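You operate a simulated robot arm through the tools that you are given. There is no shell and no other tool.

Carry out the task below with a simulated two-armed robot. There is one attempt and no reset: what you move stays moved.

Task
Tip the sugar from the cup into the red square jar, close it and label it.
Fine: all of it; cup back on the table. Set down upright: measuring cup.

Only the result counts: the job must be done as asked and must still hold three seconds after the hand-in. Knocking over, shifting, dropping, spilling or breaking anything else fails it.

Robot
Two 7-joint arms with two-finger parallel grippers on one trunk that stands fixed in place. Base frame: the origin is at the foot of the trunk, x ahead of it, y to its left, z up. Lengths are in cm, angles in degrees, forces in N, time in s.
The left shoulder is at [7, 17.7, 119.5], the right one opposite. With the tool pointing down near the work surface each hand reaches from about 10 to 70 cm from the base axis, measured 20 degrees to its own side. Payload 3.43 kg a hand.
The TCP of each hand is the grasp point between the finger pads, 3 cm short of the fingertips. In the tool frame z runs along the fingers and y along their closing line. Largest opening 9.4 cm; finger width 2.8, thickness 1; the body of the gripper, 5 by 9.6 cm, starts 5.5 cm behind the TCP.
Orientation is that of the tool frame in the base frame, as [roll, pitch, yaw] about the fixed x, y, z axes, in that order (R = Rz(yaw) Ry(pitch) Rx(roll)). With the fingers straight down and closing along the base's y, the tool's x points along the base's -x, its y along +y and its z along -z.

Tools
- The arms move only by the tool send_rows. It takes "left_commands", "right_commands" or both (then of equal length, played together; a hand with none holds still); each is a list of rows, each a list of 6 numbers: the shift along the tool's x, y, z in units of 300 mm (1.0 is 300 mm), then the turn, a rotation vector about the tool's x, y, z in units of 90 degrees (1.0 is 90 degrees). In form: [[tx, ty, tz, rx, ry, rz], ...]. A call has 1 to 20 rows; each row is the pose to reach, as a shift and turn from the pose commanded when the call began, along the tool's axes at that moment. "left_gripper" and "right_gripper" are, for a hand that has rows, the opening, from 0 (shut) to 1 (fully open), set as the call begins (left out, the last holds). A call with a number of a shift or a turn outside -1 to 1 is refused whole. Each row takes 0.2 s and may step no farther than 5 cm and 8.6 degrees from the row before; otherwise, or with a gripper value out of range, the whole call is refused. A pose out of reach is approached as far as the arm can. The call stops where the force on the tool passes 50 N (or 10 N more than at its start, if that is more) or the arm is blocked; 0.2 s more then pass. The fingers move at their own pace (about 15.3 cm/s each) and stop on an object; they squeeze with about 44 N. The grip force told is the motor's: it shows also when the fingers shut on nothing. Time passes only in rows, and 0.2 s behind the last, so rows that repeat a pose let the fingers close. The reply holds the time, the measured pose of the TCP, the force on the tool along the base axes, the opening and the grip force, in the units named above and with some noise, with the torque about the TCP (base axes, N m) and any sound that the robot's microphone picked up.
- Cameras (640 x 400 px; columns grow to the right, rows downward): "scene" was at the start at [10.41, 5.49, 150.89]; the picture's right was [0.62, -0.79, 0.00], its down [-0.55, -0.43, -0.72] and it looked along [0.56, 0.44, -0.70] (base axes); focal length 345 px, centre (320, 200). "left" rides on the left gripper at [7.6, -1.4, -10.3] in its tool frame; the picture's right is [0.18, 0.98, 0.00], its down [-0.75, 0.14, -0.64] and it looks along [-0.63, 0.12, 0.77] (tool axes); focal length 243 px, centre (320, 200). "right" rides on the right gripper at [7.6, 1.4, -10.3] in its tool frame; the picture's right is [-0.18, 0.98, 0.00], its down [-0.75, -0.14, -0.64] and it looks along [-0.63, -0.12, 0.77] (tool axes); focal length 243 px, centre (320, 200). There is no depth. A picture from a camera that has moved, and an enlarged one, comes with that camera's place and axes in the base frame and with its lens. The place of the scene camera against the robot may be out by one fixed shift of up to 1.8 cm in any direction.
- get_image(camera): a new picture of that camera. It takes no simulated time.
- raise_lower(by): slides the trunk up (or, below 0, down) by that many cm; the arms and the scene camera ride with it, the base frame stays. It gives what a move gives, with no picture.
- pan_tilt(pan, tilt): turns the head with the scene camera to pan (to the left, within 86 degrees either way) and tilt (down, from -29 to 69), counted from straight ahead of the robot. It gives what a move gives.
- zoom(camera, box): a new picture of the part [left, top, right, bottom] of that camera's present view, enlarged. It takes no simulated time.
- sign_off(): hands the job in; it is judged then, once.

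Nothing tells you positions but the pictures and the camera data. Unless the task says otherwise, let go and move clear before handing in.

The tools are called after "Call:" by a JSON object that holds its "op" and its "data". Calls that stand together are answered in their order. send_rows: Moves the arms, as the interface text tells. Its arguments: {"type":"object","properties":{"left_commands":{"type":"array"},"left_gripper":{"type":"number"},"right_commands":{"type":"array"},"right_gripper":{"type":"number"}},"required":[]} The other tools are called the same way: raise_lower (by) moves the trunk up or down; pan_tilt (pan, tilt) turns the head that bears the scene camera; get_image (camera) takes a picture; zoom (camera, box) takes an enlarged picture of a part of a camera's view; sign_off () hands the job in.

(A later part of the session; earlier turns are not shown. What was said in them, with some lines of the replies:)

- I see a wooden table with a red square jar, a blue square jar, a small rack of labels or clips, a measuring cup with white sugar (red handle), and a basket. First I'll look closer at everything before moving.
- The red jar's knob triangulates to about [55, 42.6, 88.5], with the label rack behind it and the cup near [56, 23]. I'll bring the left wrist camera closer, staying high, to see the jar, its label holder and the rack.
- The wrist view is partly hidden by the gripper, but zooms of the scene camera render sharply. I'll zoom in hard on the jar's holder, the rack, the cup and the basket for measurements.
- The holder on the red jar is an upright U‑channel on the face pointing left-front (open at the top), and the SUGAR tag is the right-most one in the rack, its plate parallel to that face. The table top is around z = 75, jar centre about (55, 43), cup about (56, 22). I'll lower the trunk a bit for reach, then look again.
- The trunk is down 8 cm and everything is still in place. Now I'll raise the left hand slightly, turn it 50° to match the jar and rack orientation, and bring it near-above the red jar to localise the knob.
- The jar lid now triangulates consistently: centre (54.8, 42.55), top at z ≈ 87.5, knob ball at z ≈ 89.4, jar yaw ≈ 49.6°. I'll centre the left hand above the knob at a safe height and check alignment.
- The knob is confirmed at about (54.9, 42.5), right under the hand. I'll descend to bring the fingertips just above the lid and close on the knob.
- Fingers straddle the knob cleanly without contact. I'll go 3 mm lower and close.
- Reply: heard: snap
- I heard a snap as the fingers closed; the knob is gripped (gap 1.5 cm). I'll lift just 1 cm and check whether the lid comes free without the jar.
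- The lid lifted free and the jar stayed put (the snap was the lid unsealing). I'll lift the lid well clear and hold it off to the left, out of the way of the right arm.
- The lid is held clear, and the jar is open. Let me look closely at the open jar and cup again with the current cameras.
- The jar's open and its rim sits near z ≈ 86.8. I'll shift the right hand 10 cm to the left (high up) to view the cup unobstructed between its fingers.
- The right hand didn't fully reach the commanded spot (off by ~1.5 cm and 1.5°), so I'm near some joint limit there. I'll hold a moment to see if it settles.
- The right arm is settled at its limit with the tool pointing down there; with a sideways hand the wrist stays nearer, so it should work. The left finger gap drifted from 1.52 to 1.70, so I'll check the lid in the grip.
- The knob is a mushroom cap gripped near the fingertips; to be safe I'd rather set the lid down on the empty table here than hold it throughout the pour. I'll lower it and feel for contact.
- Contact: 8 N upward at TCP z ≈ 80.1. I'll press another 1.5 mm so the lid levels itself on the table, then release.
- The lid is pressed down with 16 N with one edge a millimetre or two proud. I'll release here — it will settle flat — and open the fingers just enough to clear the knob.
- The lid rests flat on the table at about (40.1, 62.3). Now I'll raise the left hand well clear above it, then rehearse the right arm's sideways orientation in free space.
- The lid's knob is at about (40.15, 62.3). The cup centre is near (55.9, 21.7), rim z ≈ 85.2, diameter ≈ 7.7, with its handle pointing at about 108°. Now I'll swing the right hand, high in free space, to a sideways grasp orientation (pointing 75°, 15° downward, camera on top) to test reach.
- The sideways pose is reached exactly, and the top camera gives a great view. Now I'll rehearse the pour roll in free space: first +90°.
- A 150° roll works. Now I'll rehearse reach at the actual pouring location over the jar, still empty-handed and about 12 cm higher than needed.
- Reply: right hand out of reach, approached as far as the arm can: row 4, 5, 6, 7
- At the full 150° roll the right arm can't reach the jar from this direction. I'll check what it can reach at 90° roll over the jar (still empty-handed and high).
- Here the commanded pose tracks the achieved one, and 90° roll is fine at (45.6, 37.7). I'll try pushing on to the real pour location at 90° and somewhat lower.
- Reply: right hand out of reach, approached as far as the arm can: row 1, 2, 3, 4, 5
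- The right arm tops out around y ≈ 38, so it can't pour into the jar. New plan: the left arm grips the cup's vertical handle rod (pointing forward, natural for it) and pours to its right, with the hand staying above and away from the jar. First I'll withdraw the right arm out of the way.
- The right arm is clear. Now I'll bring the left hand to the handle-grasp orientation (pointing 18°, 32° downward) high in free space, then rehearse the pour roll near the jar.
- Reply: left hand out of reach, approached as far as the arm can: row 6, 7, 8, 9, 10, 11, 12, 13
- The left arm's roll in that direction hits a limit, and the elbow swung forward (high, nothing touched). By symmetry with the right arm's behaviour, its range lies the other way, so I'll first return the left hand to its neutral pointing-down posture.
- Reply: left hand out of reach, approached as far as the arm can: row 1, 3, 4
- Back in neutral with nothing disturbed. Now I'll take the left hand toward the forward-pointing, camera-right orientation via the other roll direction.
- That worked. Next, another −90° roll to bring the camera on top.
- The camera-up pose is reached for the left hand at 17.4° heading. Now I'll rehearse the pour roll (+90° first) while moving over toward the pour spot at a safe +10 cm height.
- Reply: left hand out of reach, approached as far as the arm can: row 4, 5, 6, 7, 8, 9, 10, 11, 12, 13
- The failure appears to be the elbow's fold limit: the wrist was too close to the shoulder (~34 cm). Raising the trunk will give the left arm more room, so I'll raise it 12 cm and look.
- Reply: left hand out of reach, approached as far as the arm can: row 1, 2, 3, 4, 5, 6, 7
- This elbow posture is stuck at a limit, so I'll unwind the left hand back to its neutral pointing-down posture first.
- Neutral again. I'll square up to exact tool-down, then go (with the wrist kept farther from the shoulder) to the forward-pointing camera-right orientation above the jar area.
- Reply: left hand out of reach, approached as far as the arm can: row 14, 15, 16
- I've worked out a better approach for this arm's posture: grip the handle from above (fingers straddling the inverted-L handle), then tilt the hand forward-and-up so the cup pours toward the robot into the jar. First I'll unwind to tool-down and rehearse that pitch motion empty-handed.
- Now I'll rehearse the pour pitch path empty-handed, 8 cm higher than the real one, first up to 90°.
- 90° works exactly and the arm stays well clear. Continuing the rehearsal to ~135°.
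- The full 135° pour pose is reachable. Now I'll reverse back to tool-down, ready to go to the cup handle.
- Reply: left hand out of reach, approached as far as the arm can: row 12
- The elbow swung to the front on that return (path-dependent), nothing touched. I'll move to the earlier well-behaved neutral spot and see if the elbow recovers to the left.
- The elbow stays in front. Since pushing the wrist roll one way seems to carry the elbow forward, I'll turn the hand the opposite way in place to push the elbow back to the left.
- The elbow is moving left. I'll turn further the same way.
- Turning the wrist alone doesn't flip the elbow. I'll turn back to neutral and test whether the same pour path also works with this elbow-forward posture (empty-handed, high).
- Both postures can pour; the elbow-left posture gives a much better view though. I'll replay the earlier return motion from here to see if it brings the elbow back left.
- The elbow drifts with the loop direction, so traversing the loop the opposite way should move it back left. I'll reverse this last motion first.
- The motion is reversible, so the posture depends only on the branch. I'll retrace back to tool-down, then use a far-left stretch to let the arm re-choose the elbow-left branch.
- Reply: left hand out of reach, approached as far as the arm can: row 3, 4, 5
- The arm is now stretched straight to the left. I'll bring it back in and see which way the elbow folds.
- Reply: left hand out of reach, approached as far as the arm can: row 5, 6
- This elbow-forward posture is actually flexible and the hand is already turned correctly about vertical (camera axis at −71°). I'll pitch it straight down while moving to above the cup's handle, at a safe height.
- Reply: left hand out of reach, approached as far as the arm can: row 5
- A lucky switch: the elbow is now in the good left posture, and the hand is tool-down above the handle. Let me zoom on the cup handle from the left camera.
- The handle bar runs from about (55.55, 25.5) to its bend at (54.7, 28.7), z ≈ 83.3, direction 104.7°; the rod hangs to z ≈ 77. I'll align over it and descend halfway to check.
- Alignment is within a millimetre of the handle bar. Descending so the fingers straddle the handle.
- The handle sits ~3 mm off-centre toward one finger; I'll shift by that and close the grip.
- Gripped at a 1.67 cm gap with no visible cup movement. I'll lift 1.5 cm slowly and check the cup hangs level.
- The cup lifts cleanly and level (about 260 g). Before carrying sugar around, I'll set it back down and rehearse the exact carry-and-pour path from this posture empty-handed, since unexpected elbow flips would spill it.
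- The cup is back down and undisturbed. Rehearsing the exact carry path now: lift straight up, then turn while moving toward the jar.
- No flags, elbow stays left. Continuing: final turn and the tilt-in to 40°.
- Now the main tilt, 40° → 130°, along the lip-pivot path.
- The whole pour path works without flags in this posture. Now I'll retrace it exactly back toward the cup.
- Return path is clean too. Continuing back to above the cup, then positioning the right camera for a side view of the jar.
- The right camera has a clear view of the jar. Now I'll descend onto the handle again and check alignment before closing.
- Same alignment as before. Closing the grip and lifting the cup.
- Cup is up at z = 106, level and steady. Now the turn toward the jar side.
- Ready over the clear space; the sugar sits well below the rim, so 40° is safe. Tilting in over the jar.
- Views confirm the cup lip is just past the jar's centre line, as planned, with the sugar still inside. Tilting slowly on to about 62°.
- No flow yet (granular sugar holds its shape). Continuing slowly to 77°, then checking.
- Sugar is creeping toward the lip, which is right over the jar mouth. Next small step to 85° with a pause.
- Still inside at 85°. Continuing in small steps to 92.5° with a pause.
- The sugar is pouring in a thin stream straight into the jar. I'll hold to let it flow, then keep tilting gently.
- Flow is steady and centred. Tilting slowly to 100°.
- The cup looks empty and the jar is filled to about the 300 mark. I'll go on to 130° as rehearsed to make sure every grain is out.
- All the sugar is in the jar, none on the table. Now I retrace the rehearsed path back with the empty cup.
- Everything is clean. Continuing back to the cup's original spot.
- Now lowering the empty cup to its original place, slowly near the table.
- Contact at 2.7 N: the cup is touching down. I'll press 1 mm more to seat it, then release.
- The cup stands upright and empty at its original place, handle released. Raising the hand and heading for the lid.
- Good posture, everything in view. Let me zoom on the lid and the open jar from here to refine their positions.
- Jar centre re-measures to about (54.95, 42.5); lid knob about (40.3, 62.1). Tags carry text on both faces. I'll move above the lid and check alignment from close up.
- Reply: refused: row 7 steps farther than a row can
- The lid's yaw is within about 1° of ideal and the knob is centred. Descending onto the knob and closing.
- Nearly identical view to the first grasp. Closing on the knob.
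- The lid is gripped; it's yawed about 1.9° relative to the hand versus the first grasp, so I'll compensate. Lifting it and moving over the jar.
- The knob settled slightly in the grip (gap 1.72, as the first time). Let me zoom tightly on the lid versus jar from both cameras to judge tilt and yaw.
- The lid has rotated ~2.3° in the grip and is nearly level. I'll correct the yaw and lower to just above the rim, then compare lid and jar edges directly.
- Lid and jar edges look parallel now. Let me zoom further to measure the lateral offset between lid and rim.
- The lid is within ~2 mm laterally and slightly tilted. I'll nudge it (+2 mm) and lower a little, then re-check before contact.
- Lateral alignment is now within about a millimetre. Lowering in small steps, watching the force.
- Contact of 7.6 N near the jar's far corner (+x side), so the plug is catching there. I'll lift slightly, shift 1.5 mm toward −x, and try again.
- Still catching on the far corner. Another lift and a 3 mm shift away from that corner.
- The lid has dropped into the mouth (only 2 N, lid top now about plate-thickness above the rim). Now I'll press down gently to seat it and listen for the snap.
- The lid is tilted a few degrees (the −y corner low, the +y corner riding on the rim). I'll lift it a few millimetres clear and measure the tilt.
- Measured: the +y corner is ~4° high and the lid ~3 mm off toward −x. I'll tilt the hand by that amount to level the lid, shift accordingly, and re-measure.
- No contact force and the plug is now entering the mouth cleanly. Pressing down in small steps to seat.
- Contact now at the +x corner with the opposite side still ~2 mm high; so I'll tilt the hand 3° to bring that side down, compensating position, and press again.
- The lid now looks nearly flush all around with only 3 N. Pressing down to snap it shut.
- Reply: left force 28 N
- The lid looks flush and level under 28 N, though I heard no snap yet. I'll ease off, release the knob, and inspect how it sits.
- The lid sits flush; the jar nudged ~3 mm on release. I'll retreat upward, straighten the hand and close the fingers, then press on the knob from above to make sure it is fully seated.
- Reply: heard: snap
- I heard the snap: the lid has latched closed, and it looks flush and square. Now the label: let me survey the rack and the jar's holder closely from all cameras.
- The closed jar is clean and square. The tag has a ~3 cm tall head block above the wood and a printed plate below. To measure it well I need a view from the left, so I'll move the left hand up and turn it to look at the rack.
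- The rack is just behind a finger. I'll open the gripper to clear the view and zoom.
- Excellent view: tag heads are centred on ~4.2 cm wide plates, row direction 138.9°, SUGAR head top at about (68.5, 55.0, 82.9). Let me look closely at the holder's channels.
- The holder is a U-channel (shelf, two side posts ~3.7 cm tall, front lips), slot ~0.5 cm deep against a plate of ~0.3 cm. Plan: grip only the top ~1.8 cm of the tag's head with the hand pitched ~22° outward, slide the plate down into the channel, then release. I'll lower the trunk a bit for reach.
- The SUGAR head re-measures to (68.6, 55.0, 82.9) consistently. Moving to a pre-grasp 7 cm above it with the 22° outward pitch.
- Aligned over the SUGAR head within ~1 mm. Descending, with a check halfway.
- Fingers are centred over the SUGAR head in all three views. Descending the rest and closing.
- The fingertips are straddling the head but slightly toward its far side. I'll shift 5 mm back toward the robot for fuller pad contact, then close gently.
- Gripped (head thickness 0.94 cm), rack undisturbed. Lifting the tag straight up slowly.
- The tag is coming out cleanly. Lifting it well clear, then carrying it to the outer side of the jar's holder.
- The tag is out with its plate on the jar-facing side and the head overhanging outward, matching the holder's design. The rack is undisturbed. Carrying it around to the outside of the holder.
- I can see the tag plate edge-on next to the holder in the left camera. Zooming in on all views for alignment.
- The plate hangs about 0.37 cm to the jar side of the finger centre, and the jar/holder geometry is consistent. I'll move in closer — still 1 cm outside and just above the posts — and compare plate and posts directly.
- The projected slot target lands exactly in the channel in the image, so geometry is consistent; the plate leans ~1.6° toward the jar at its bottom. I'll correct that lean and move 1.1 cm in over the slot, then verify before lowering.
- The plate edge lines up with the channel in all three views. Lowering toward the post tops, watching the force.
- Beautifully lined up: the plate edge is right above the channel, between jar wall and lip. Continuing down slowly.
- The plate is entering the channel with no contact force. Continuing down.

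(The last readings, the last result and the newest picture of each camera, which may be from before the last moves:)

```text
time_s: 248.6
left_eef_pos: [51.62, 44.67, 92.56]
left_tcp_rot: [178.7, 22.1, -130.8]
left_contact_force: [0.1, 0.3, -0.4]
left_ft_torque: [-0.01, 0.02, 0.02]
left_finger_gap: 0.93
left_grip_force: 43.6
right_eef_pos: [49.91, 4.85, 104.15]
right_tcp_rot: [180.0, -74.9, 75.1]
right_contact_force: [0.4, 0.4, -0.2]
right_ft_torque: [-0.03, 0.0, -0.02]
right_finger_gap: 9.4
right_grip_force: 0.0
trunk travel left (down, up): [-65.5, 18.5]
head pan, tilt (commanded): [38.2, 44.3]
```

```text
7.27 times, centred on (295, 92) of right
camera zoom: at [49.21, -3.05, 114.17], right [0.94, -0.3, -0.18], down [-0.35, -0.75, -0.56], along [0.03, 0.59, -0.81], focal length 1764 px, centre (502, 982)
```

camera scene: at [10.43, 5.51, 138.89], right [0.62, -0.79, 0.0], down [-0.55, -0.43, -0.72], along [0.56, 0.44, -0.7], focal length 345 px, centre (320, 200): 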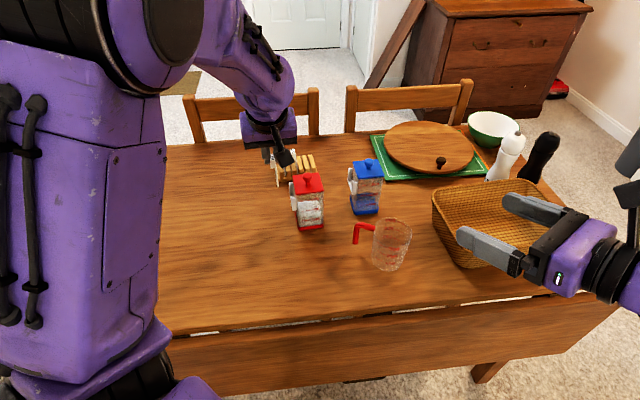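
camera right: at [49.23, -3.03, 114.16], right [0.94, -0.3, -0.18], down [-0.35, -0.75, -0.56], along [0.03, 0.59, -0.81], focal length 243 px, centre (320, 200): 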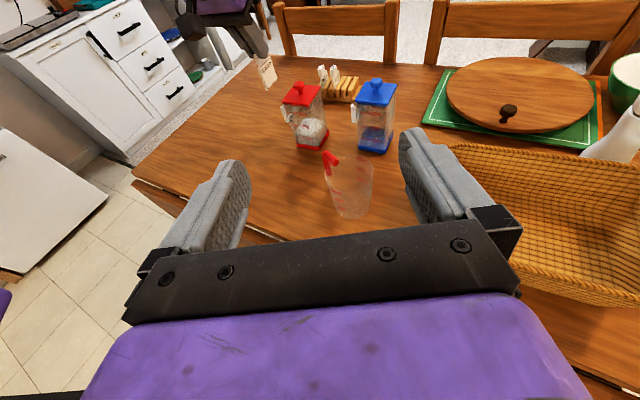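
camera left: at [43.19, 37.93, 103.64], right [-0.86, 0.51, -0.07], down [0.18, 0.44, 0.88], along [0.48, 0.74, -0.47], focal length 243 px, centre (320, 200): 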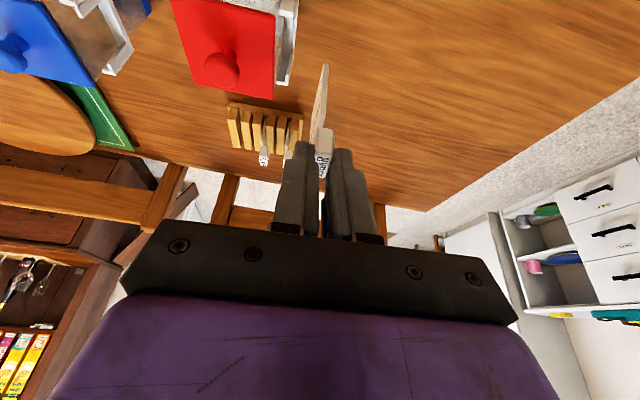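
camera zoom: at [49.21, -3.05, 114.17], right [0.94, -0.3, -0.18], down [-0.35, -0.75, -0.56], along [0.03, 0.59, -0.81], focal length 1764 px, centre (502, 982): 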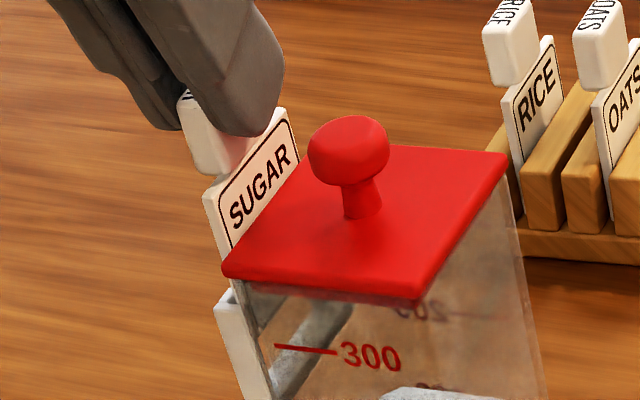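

Call:
{"op": "send_rows", "data": {"left_commands": [[0.0025, -0.0001, 0.0062, 0, 0, 0], [0.005, -0.0003, 0.0124, 0, 0, 0], [0.0075, -0.0004, 0.0185, 0, 0, 0], [0.01, -0.0006, 0.0247, 0, 0, 0], [0.0125, -0.0007, 0.0309, 0, 0, 0], [0.0125, -0.0007, 0.0309, 0, 0, 0]]}}

Call:
{"op": "zoom", "data": {"camera": "left", "box": [270, 40, 370, 170]}}

Call:
{"op": "zoom", "data": {"camera": "scene", "box": [280, 170, 315, 215]}}

Call:
{"op": "zoom", "data": {"camera": "right", "box": [270, 65, 320, 120]}}

```text
time_s: 250.0
left_eef_pos: [51.53, 44.73, 91.66]
left_tcp_rot: [178.7, 22.1, -130.9]
left_contact_force: [-0.4, -0.1, -0.6]
left_ft_torque: [0.04, 0.0, -0.03]
left_finger_gap: 0.95
left_grip_force: 43.1
right_eef_pos: [49.99, 4.9, 104.14]
right_tcp_rot: [-179.9, -74.9, 75.2]
right_contact_force: [0.3, -0.1, 0.4]
right_ft_torque: [0.0, 0.01, -0.01]
right_finger_gap: 9.39
right_grip_force: 0.1
trunk travel left (down, up): [-65.5, 18.5]
head pan, tilt (commanded): [38.2, 44.3]
```

```text
3.08 times, centred on (320, 105) of left
camera zoom: at [45.68, 35.36, 98.17], right [-0.86, 0.51, -0.05], down [0.2, 0.43, 0.88], along [0.47, 0.75, -0.47], focal length 746 px, centre (320, 492)
```

zoom: 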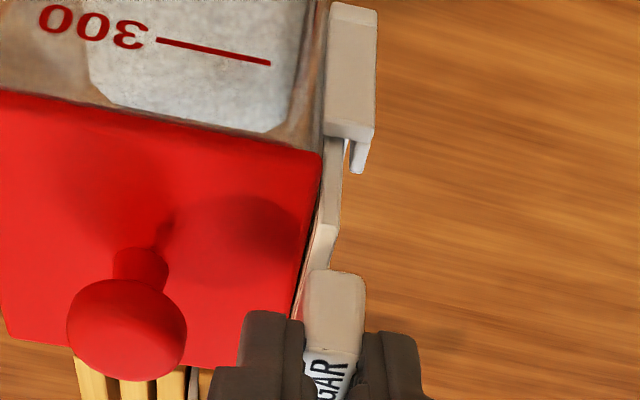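

```text
8.89 times, centred on (298, 192) of scene
camera zoom: at [10.41, 5.49, 138.89], right [0.62, -0.79, 0.0], down [-0.55, -0.43, -0.72], along [0.56, 0.44, -0.7], focal length 3064 px, centre (520, 267)
```

zoom: 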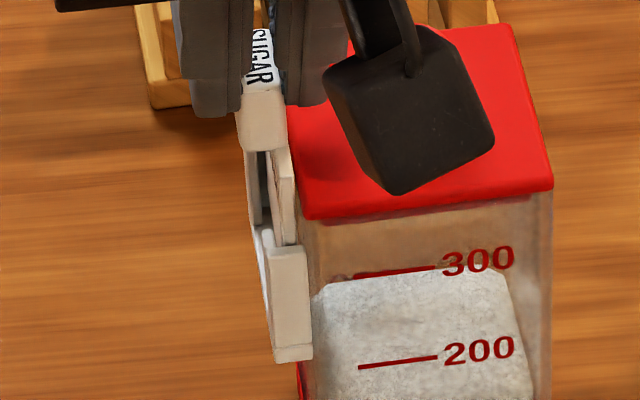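

```text
7.27 times, centred on (295, 92) of right
camera zoom: at [49.21, -3.05, 114.17], right [0.94, -0.3, -0.18], down [-0.35, -0.75, -0.56], along [0.03, 0.59, -0.81], focal length 1764 px, centre (502, 982)
```

zoom: 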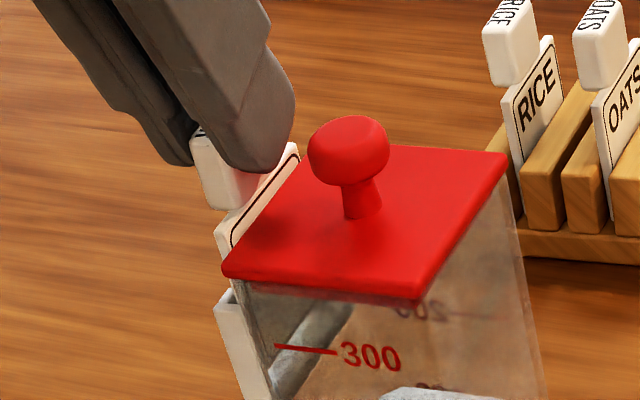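

Nearly home with no contact at all. Lowering another ~5 mm (fingertips staying above the lid).

Call:
{"op": "send_rows", "data": {"left_commands": [[0.0017, -0.0001, 0.0041, 0, 0, 0], [0.0034, -0.0002, 0.0083, 0, 0, 0], [0.005, -0.0003, 0.0124, 0, 0, 0], [0.0059, -0.0003, 0.0145, 0, 0, 0], [0.0059, -0.0003, 0.0145, 0, 0, 0]]}}

Call:
{"op": "zoom", "data": {"camera": "scene", "box": [280, 170, 315, 215]}}

Call:
{"op": "zoom", "data": {"camera": "right", "box": [270, 65, 320, 120]}}

Call:
{"op": "zoom", "data": {"camera": "left", "box": [270, 40, 370, 170]}}

```text
time_s: 251.2
left_eef_pos: [51.6, 44.65, 91.22]
left_tcp_rot: [178.6, 22.2, -131.0]
left_contact_force: [0.2, 0.6, 0.1]
left_ft_torque: [0.01, 0.0, 0.01]
left_finger_gap: 0.94
left_grip_force: 43.7
right_eef_pos: [49.96, 4.96, 104.14]
right_tcp_rot: [-180.0, -74.9, 75.2]
right_contact_force: [-0.4, -0.8, 0.1]
right_ft_torque: [0.01, 0.01, -0.04]
right_finger_gap: 9.39
right_grip_force: 0.1
trunk travel left (down, up): [-65.5, 18.5]
head pan, tilt (commanded): [38.2, 44.3]
```

```text
8.89 times, centred on (298, 192) of scene
camera zoom: at [10.41, 5.49, 138.89], right [0.62, -0.79, 0.0], down [-0.55, -0.43, -0.72], along [0.56, 0.44, -0.7], focal length 3064 px, centre (520, 267)
```

zoom: 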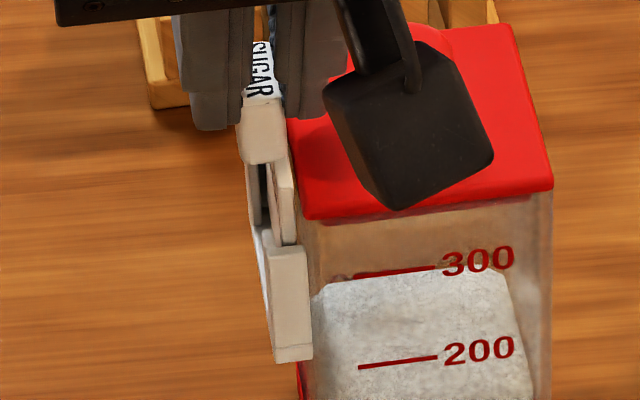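

```text
7.27 times, centred on (295, 92) of right
camera zoom: at [49.21, -3.05, 114.17], right [0.94, -0.3, -0.18], down [-0.35, -0.75, -0.56], along [0.03, 0.59, -0.81], focal length 1764 px, centre (502, 982)
```

zoom: 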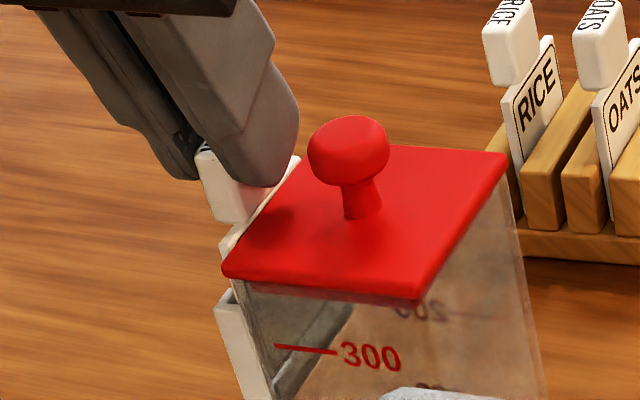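

```text
3.08 times, centred on (320, 105) of left
camera zoom: at [45.69, 35.4, 97.74], right [-0.86, 0.51, -0.05], down [0.2, 0.43, 0.88], along [0.47, 0.75, -0.47], focal length 746 px, centre (320, 492)
```

zoom: 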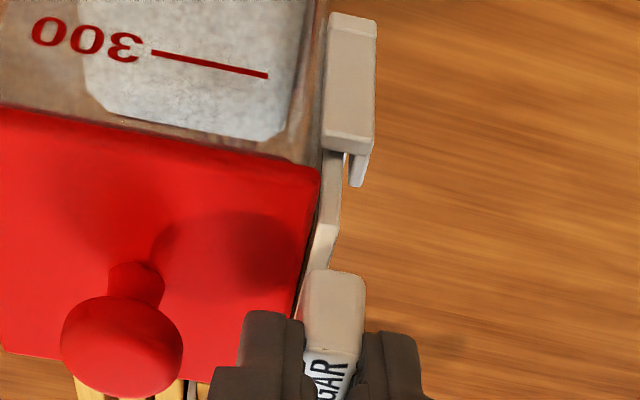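

The plate is about 4 mm above the holder's shelf and fully between the posts. I'll open the fingers slightly to release it so it settles.

Call:
{"op": "send_rows", "data": {"left_commands": [[0, 0, 0, 0, 0, 0], [0, 0, 0, 0, 0, 0], [0, 0, 0, 0, 0, 0], [0, 0, 0, 0, 0, 0]], "left_gripper": 0.2}}

Call:
{"op": "zoom", "data": {"camera": "scene", "box": [280, 170, 315, 215]}}

Call:
{"op": "zoom", "data": {"camera": "right", "box": [270, 65, 320, 120]}}

Call:
{"op": "zoom", "data": {"camera": "left", "box": [260, 40, 380, 180]}}

```text
time_s: 252.2
left_eef_pos: [51.45, 44.7, 91.08]
left_tcp_rot: [178.6, 22.1, -130.8]
left_contact_force: [-1.2, 1.2, 0.1]
left_ft_torque: [0.02, 0.0, 0.0]
left_finger_gap: 1.9
left_grip_force: 0.1
right_eef_pos: [50.03, 4.99, 104.1]
right_tcp_rot: [-180.0, -74.9, 75.0]
right_contact_force: [0.6, 0.6, -0.1]
right_ft_torque: [0.02, -0.01, -0.03]
right_finger_gap: 9.43
right_grip_force: 0.1
trunk travel left (down, up): [-65.5, 18.5]
head pan, tilt (commanded): [38.2, 44.3]
```

```text
8.89 times, centred on (298, 192) of scene
camera zoom: at [10.41, 5.49, 138.89], right [0.62, -0.79, 0.0], down [-0.55, -0.43, -0.72], along [0.56, 0.44, -0.7], focal length 3064 px, centre (520, 267)
```

zoom: 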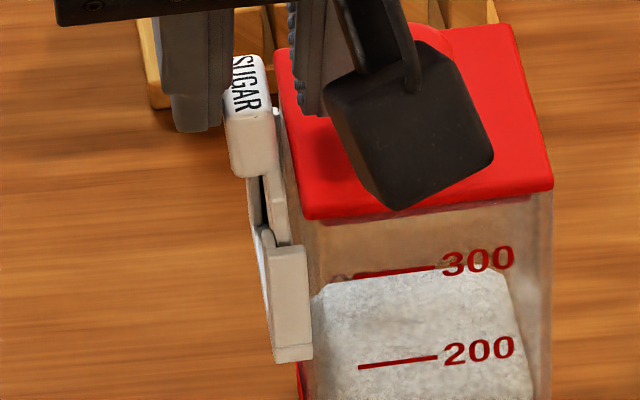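

```text
7.27 times, centred on (295, 92) of right
camera zoom: at [49.21, -3.05, 114.17], right [0.94, -0.3, -0.18], down [-0.35, -0.75, -0.56], along [0.03, 0.59, -0.81], focal length 1764 px, centre (502, 982)
```

zoom: 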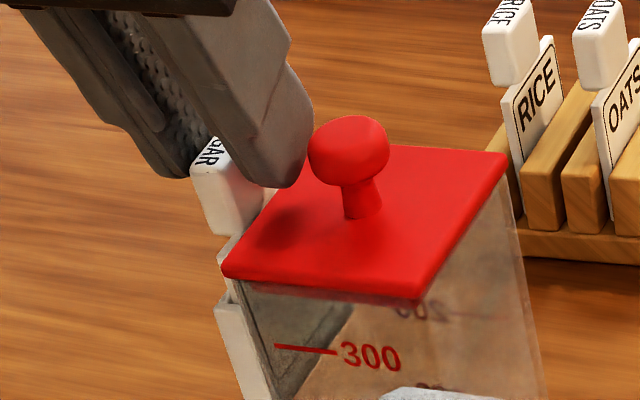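

```text
2.86 times, centred on (320, 110) of left
camera zoom: at [45.69, 35.4, 97.75], right [-0.86, 0.51, -0.05], down [0.2, 0.43, 0.88], along [0.47, 0.75, -0.47], focal length 693 px, centre (320, 457)
```

zoom: 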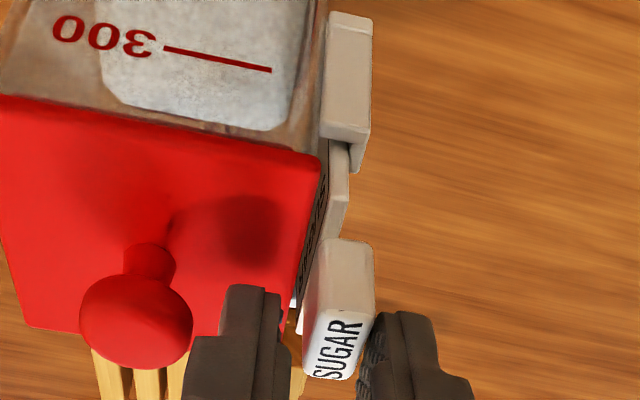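

The tag dropped in behind the lips; it leans slightly outward, possibly resting against the outer finger. I'll ease that finger away and look before lifting out.

Call:
{"op": "send_rows", "data": {"left_commands": [[0, 0.005, 0, 0, 0, 0], [0, 0.01, 0, 0, 0, 0], [0, 0.01, 0, 0, 0, 0]]}}

Call:
{"op": "zoom", "data": {"camera": "left", "box": [260, 40, 380, 180]}}

Call:
{"op": "zoom", "data": {"camera": "right", "box": [270, 65, 320, 120]}}

```text
time_s: 253.0
left_eef_pos: [51.33, 44.74, 91.18]
left_tcp_rot: [178.7, 22.2, -130.9]
left_contact_force: [0.6, 0.5, 0.3]
left_ft_torque: [-0.01, 0.0, 0.0]
left_finger_gap: 1.9
left_grip_force: 0.0
right_eef_pos: [49.96, 4.94, 103.99]
right_tcp_rot: [-179.9, -74.9, 75.1]
right_contact_force: [0.1, 0.0, -0.2]
right_ft_torque: [0.0, 0.01, -0.03]
right_finger_gap: 9.37
right_grip_force: 0.1
trunk travel left (down, up): [-65.5, 18.5]
head pan, tilt (commanded): [38.2, 44.3]
```

```text
2.86 times, centred on (320, 110) of left
camera zoom: at [45.47, 35.57, 97.78], right [-0.86, 0.51, -0.05], down [0.2, 0.43, 0.88], along [0.47, 0.75, -0.47], focal length 693 px, centre (320, 457)
```

zoom: 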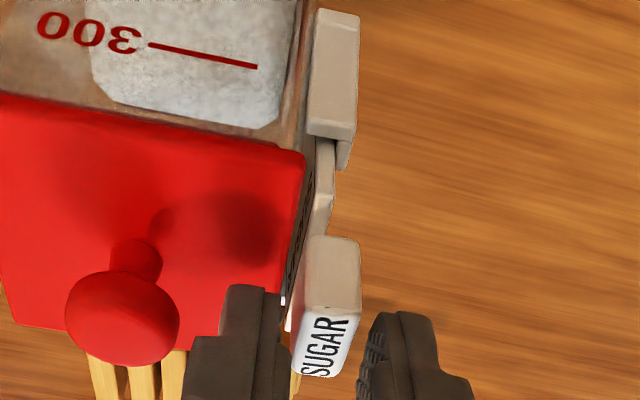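

```text
7.27 times, centred on (295, 92) of right
camera zoom: at [49.21, -3.05, 114.17], right [0.94, -0.3, -0.18], down [-0.35, -0.75, -0.56], along [0.03, 0.59, -0.81], focal length 1764 px, centre (502, 982)
```

zoom: 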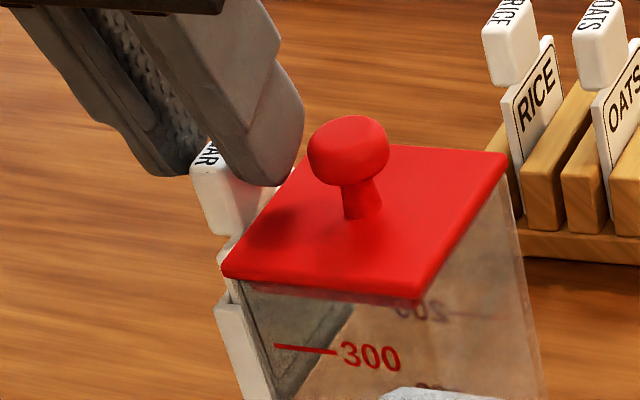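

The tag stands on its own in the holder, clear of both fingers. Raising the hand straight up and away.

Call:
{"op": "send_rows", "data": {"left_commands": [[-0.0063, 0.0004, -0.0154, 0, 0, 0], [-0.0188, 0.001, -0.0463, 0, 0, 0], [-0.0376, 0.0021, -0.0926, 0, 0, 0], [-0.069, 0.0038, -0.17, 0, 0, 0], [-0.1003, 0.0056, -0.2471, 0, 0, 0], [-0.1003, 0.0056, -0.2471, 0, 0, 0]]}}

Call:
{"op": "zoom", "data": {"camera": "left", "box": [240, 0, 380, 160]}}

Call:
{"op": "zoom", "data": {"camera": "right", "box": [270, 65, 330, 130]}}

Call:
{"op": "zoom", "data": {"camera": "scene", "box": [280, 165, 330, 235]}}

```text
time_s: 254.4
left_eef_pos: [51.47, 44.96, 99.14]
left_tcp_rot: [178.6, 22.1, -131.0]
left_contact_force: [-0.7, -0.5, -0.3]
left_ft_torque: [-0.04, 0.0, 0.0]
left_finger_gap: 1.88
left_grip_force: 0.0
right_eef_pos: [50.08, 4.92, 104.1]
right_tcp_rot: [-179.9, -74.9, 75.1]
right_contact_force: [0.6, 0.6, 0.8]
right_ft_torque: [0.03, 0.0, -0.05]
right_finger_gap: 9.41
right_grip_force: 0.1
trunk travel left (down, up): [-65.5, 18.5]
head pan, tilt (commanded): [38.2, 44.3]
```

```text
2.50 times, centred on (310, 80) of left
camera zoom: at [45.56, 35.6, 105.64], right [-0.86, 0.51, -0.05], down [0.2, 0.43, 0.88], along [0.47, 0.75, -0.47], focal length 606 px, centre (345, 500)
```

zoom: 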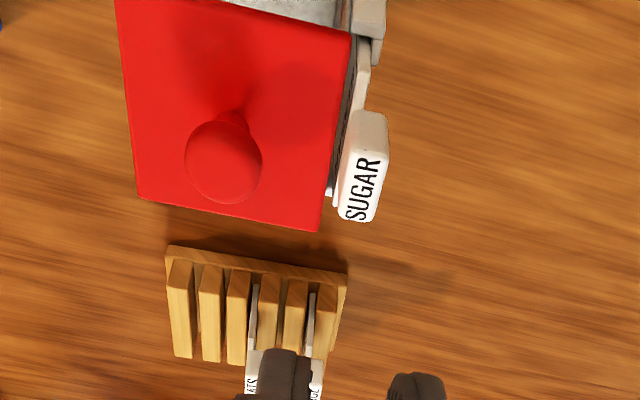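

```text
6.15 times, centred on (300, 98) of right
camera zoom: at [49.25, -3.03, 114.15], right [0.94, -0.3, -0.18], down [-0.35, -0.75, -0.56], along [0.03, 0.59, -0.81], focal length 1493 px, centre (443, 831)
```

zoom: 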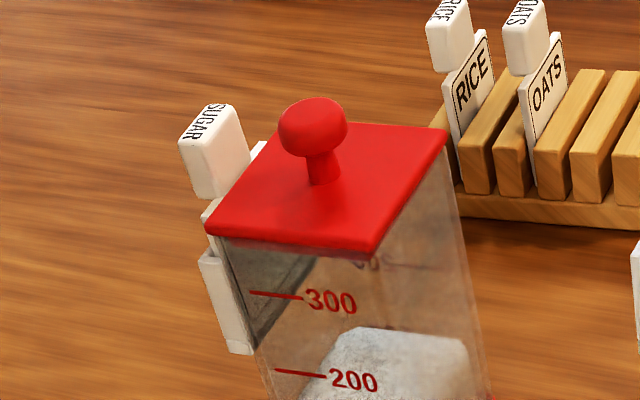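

```text
5.71 times, centred on (305, 200) of scene
camera zoom: at [10.45, 5.52, 138.89], right [0.62, -0.79, 0.0], down [-0.55, -0.43, -0.72], along [0.56, 0.44, -0.7], focal length 1970 px, centre (406, 200)
```

zoom: 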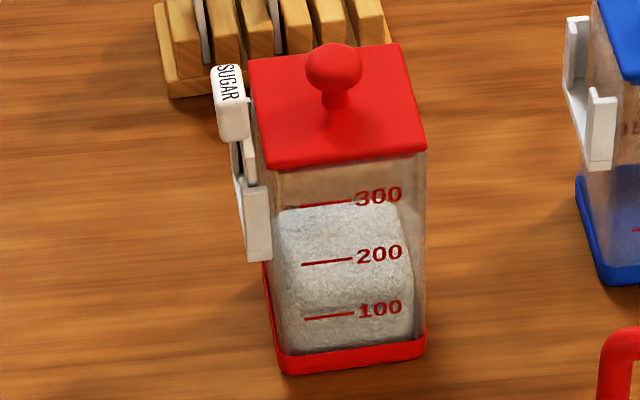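

The SUGAR tag is in the holder and the lid is on. I'll bring the left hand back to neutral, off to the left, and look at the holder from the outside to verify it is seated.

Call:
{"op": "send_rows", "data": {"left_commands": [[0.02, 0.02, -0.03, 0.0026, 0.041, -0.001], [0.05, 0.06, -0.05, 0.0051, 0.0819, -0.0021], [0.08, 0.11, -0.06, 0.0077, 0.1228, -0.0032], [0.1, 0.16, -0.07, 0.0103, 0.1637, -0.0042], [0.11, 0.21, -0.07, 0.0128, 0.2047, -0.0053], [0.12, 0.26, -0.07, 0.0154, 0.2456, -0.0063], [0.12, 0.26, -0.07, 0.0154, 0.2456, -0.0063]], "left_gripper": 0.2}}

Call:
{"op": "get_image", "data": {"camera": "scene"}}

Call:
{"op": "get_image", "data": {"camera": "left"}}

```text
time_s: 256.0
left_eef_pos: [42.62, 46.78, 99.88]
left_tcp_rot: [-179.8, -0.1, -130.1]
left_contact_force: [0.0, 0.4, -0.9]
left_ft_torque: [-0.02, 0.0, 0.01]
left_finger_gap: 1.86
left_grip_force: 0.1
right_eef_pos: [49.96, 5.0, 104.09]
right_tcp_rot: [-179.9, -74.8, 75.1]
right_contact_force: [0.3, -0.7, 0.2]
right_ft_torque: [0.01, 0.02, 0.0]
right_finger_gap: 9.37
right_grip_force: 0.1
trunk travel left (down, up): [-65.5, 18.5]
head pan, tilt (commanded): [38.2, 44.3]
```

```text
taken
camera scene: at [10.43, 5.44, 138.89], right [0.62, -0.79, 0.0], down [-0.55, -0.43, -0.72], along [0.56, 0.44, -0.7], focal length 345 px, centre (320, 200)
```

scene: 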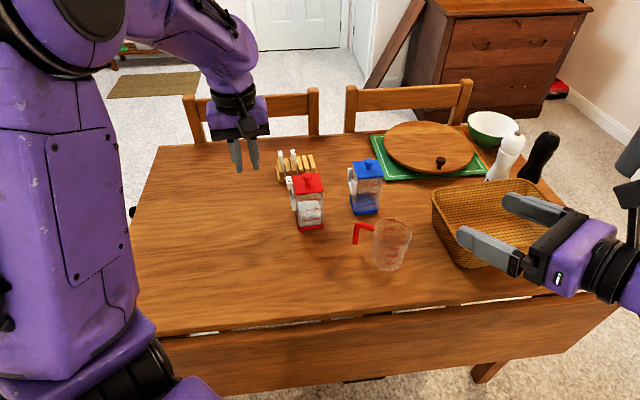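

```text
taken
camera left: at [38.81, 40.09, 110.15], right [-0.87, 0.49, 0.0], down [0.38, 0.67, 0.64], along [0.32, 0.56, -0.77], focal length 243 px, centre (320, 200)
```

left: 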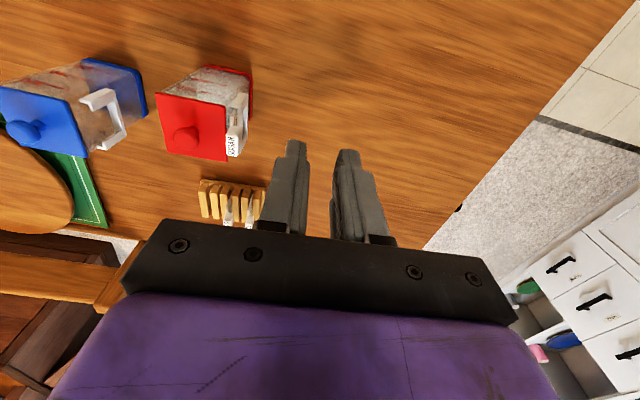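

Call:
{"op": "send_rows", "data": {"left_commands": [[-0.036, 0.035, 0, 0, 0, 0.0833], [-0.072, 0.07, 0, 0, 0, 0.1667], [-0.108, 0.105, 0, 0, 0, 0.25], [-0.145, 0.139, 0, 0, 0, 0.3333], [-0.181, 0.174, 0, 0, 0, 0.4167], [-0.217, 0.209, 0, 0, 0, 0.5], [-0.217, 0.209, 0, 0, 0, 0.5]]}}

Call:
{"op": "get_image", "data": {"camera": "left"}}

Call:
{"op": "zoom", "data": {"camera": "left", "box": [150, 60, 270, 170]}}

Call:
{"op": "zoom", "data": {"camera": "right", "box": [275, 75, 325, 135]}}

```text
time_s: 257.6
left_eef_pos: [42.22, 55.69, 99.92]
left_tcp_rot: [-179.9, 0.3, -175.2]
left_contact_force: [0.1, 0.3, 0.5]
left_ft_torque: [0.01, -0.04, -0.01]
left_finger_gap: 1.9
left_grip_force: 0.1
right_eef_pos: [49.92, 5.0, 104.03]
right_tcp_rot: [-179.9, -74.9, 75.1]
right_contact_force: [0.6, -0.6, -0.1]
right_ft_torque: [-0.02, 0.01, -0.02]
right_finger_gap: 9.38
right_grip_force: 0.0
trunk travel left (down, up): [-65.5, 18.5]
head pan, tilt (commanded): [38.2, 44.3]
```

```text
taken
camera left: at [34.66, 53.73, 110.13], right [-0.27, 0.96, 0.0], down [0.74, 0.2, 0.64], along [0.62, 0.17, -0.76], focal length 243 px, centre (320, 200)
```

left: 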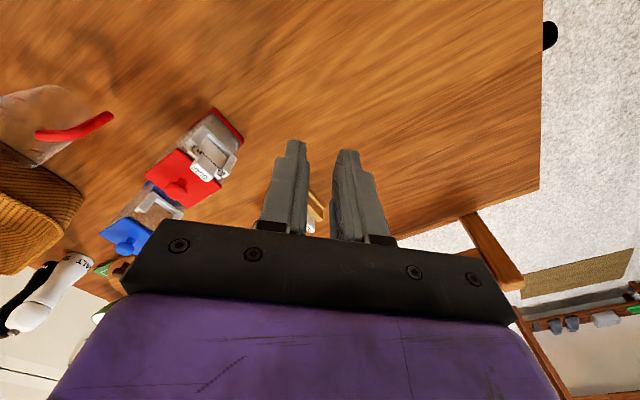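

```text
3.64 times, centred on (210, 115) of left
camera zoom: at [34.66, 53.73, 110.13], right [-0.27, 0.96, 0.0], down [0.74, 0.2, 0.64], along [0.62, 0.17, -0.76], focal length 882 px, centre (720, 509)
```

zoom: 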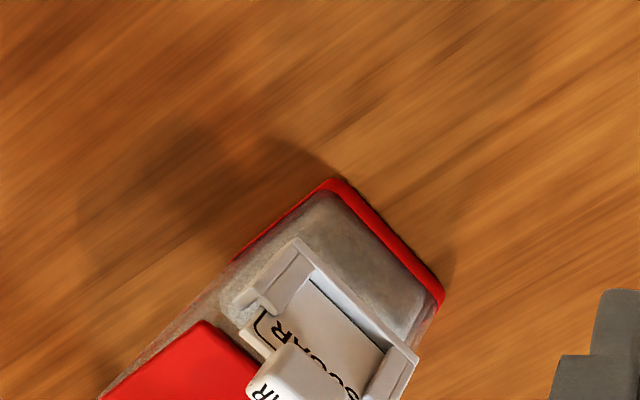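

```text
6.67 times, centred on (300, 105) of right
camera zoom: at [49.22, -3.08, 114.17], right [0.94, -0.3, -0.18], down [-0.35, -0.75, -0.56], along [0.03, 0.59, -0.81], focal length 1618 px, centre (453, 833)
```

zoom: 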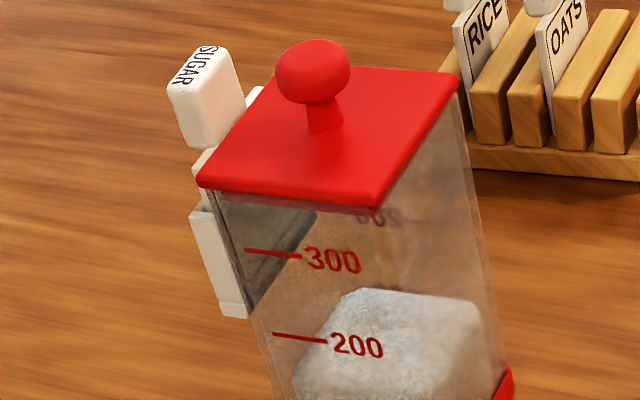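

Call:
{"op": "zoom", "data": {"camera": "left", "box": [180, 110, 250, 185]}}

Call:
{"op": "zoom", "data": {"camera": "right", "box": [280, 90, 315, 130]}}

Call:
{"op": "zoom", "data": {"camera": "scene", "box": [284, 170, 314, 215]}}

```text
5.33 times, centred on (215, 148) of left
camera zoom: at [34.66, 53.73, 110.13], right [-0.27, 0.96, 0.0], down [0.74, 0.2, 0.64], along [0.62, 0.17, -0.76], focal length 1294 px, centre (880, 480)
```

zoom: 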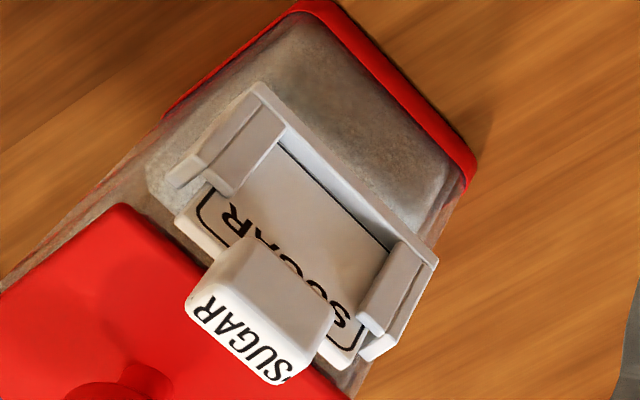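

```text
10.00 times, centred on (298, 110) of right
camera zoom: at [49.22, -3.08, 114.17], right [0.94, -0.3, -0.18], down [-0.35, -0.75, -0.56], along [0.03, 0.59, -0.81], focal length 2426 px, centre (545, 1100)
```

zoom: 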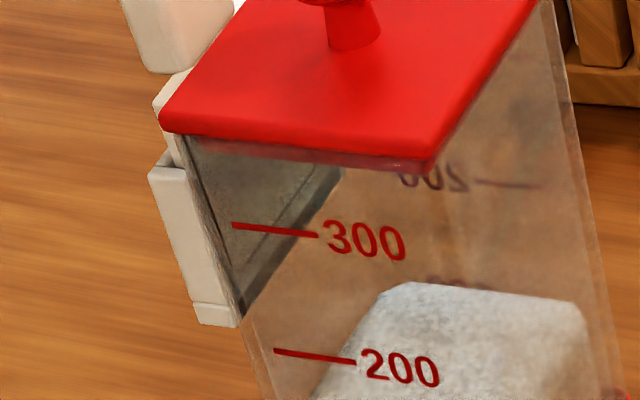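

```text
8.89 times, centred on (299, 192) of scene
camera zoom: at [10.42, 5.45, 138.9], right [0.62, -0.79, 0.0], down [-0.55, -0.43, -0.72], along [0.56, 0.44, -0.7], focal length 3064 px, centre (507, 267)
```

zoom: 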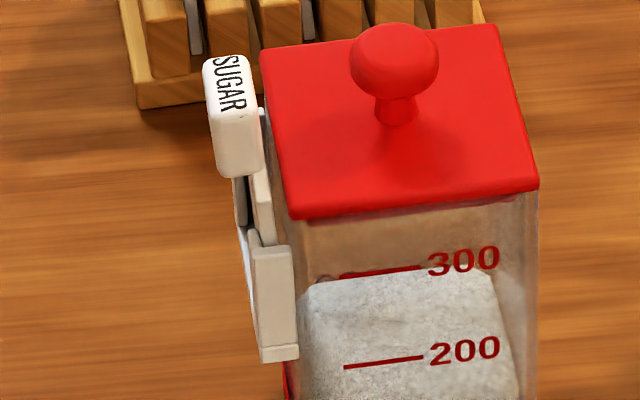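

The label is fully seated: the plate rests on the shelf behind both lips, text outward. A final overall check of the scene (cup, lid, rack, table) before handing in.

Call:
{"op": "send_rows", "data": {"left_commands": [[0.03, 0.03, -0.05, 0, 0, 0], [0.06, 0.06, -0.1, 0, 0, 0], [0.06, 0.06, -0.1, 0, 0, 0]]}}

Call:
{"op": "get_image", "data": {"camera": "scene"}}

Call:
{"op": "get_image", "data": {"camera": "right"}}

Call:
{"op": "zoom", "data": {"camera": "scene", "box": [260, 140, 420, 280]}}

Call:
{"op": "zoom", "data": {"camera": "right", "box": [240, 50, 420, 230]}}

```text
time_s: 258.4
left_eef_pos: [40.16, 57.43, 102.86]
left_tcp_rot: [-179.7, 0.2, -175.1]
left_contact_force: [-0.1, 0.2, -0.5]
left_ft_torque: [0.0, -0.02, -0.01]
left_finger_gap: 1.86
left_grip_force: 0.0
right_eef_pos: [49.99, 4.92, 104.06]
right_tcp_rot: [179.9, -74.8, 75.2]
right_contact_force: [-0.2, -0.4, 0.5]
right_ft_torque: [0.01, 0.03, 0.0]
right_finger_gap: 9.39
right_grip_force: 0.1
trunk travel left (down, up): [-65.5, 18.5]
head pan, tilt (commanded): [38.2, 44.3]
```

```text
taken
camera scene: at [10.45, 5.52, 138.89], right [0.62, -0.79, 0.0], down [-0.55, -0.43, -0.72], along [0.56, 0.44, -0.7], focal length 345 px, centre (320, 200)
```

scene: 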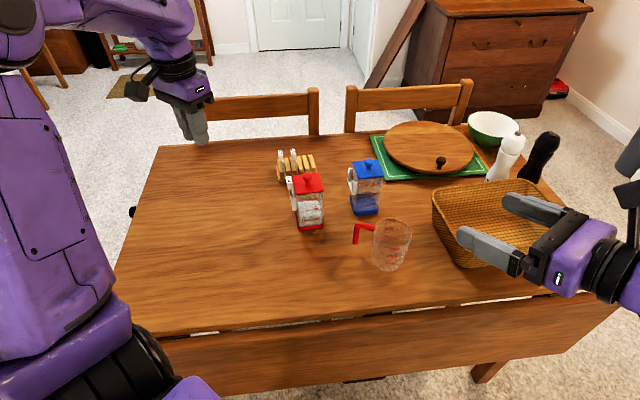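

```text
taken
camera right: at [49.24, -3.02, 114.16], right [0.94, -0.3, -0.18], down [-0.35, -0.75, -0.56], along [0.03, 0.59, -0.81], focal length 243 px, centre (320, 200)
```

right: 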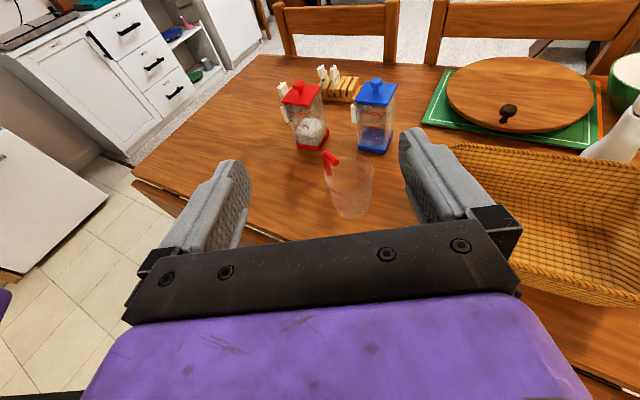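

```text
2.86 times, centred on (340, 210) of scene
camera zoom: at [10.45, 5.52, 138.89], right [0.62, -0.79, 0.0], down [-0.55, -0.43, -0.72], along [0.56, 0.44, -0.7], focal length 985 px, centre (263, 171)
```

zoom: 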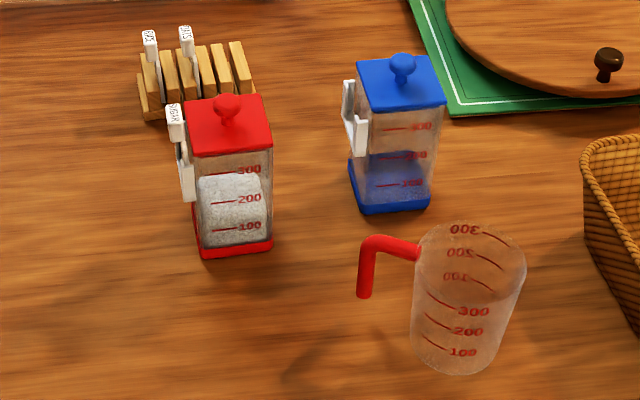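

```text
2.22 times, centred on (330, 140) of right
camera zoom: at [49.24, -3.02, 114.16], right [0.94, -0.3, -0.18], down [-0.35, -0.75, -0.56], along [0.03, 0.59, -0.81], focal length 539 px, centre (298, 333)
```

zoom: 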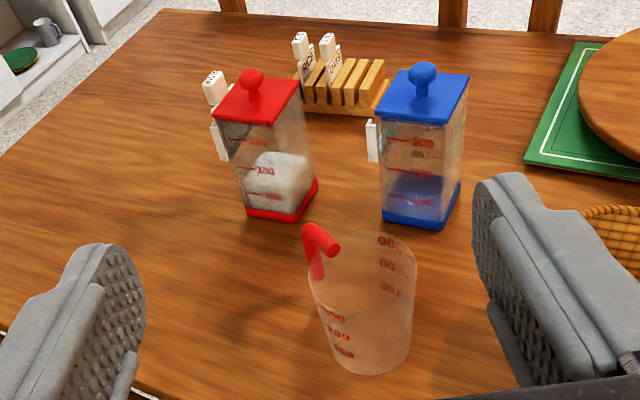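

The red jar holds all the sugar, its lid has snapped shut and the SUGAR label sits in its holder. The empty cup stands upright in its original place. I see no spilled sugar, nothing else looks disturbed, and both hands are clear, so I'm handing in.

Call:
{"op": "sign_off", "data": {}}

```text
The job is handed in.
```

The job is handed in. In the last views all the sugar was in the red square jar, with none on the table. The jar was closed and labelled, and the empty cup was upright back in its original spot.

- **Lid:** it is flush, and I heard it snap shut after I let go.
- **Label:** the SUGAR tag rests on the shelf of the jar's holder, behind both front lips, with its text facing out.
- **Red jar position:** it slid about 3 mm when I let go of the lid.
- **Everything else:** the blue jar, the tag rack with the other two tags, and the basket looked undisturbed.

Both hands were empty and clear of everything at hand-in. I didn't get a result back from the judging.
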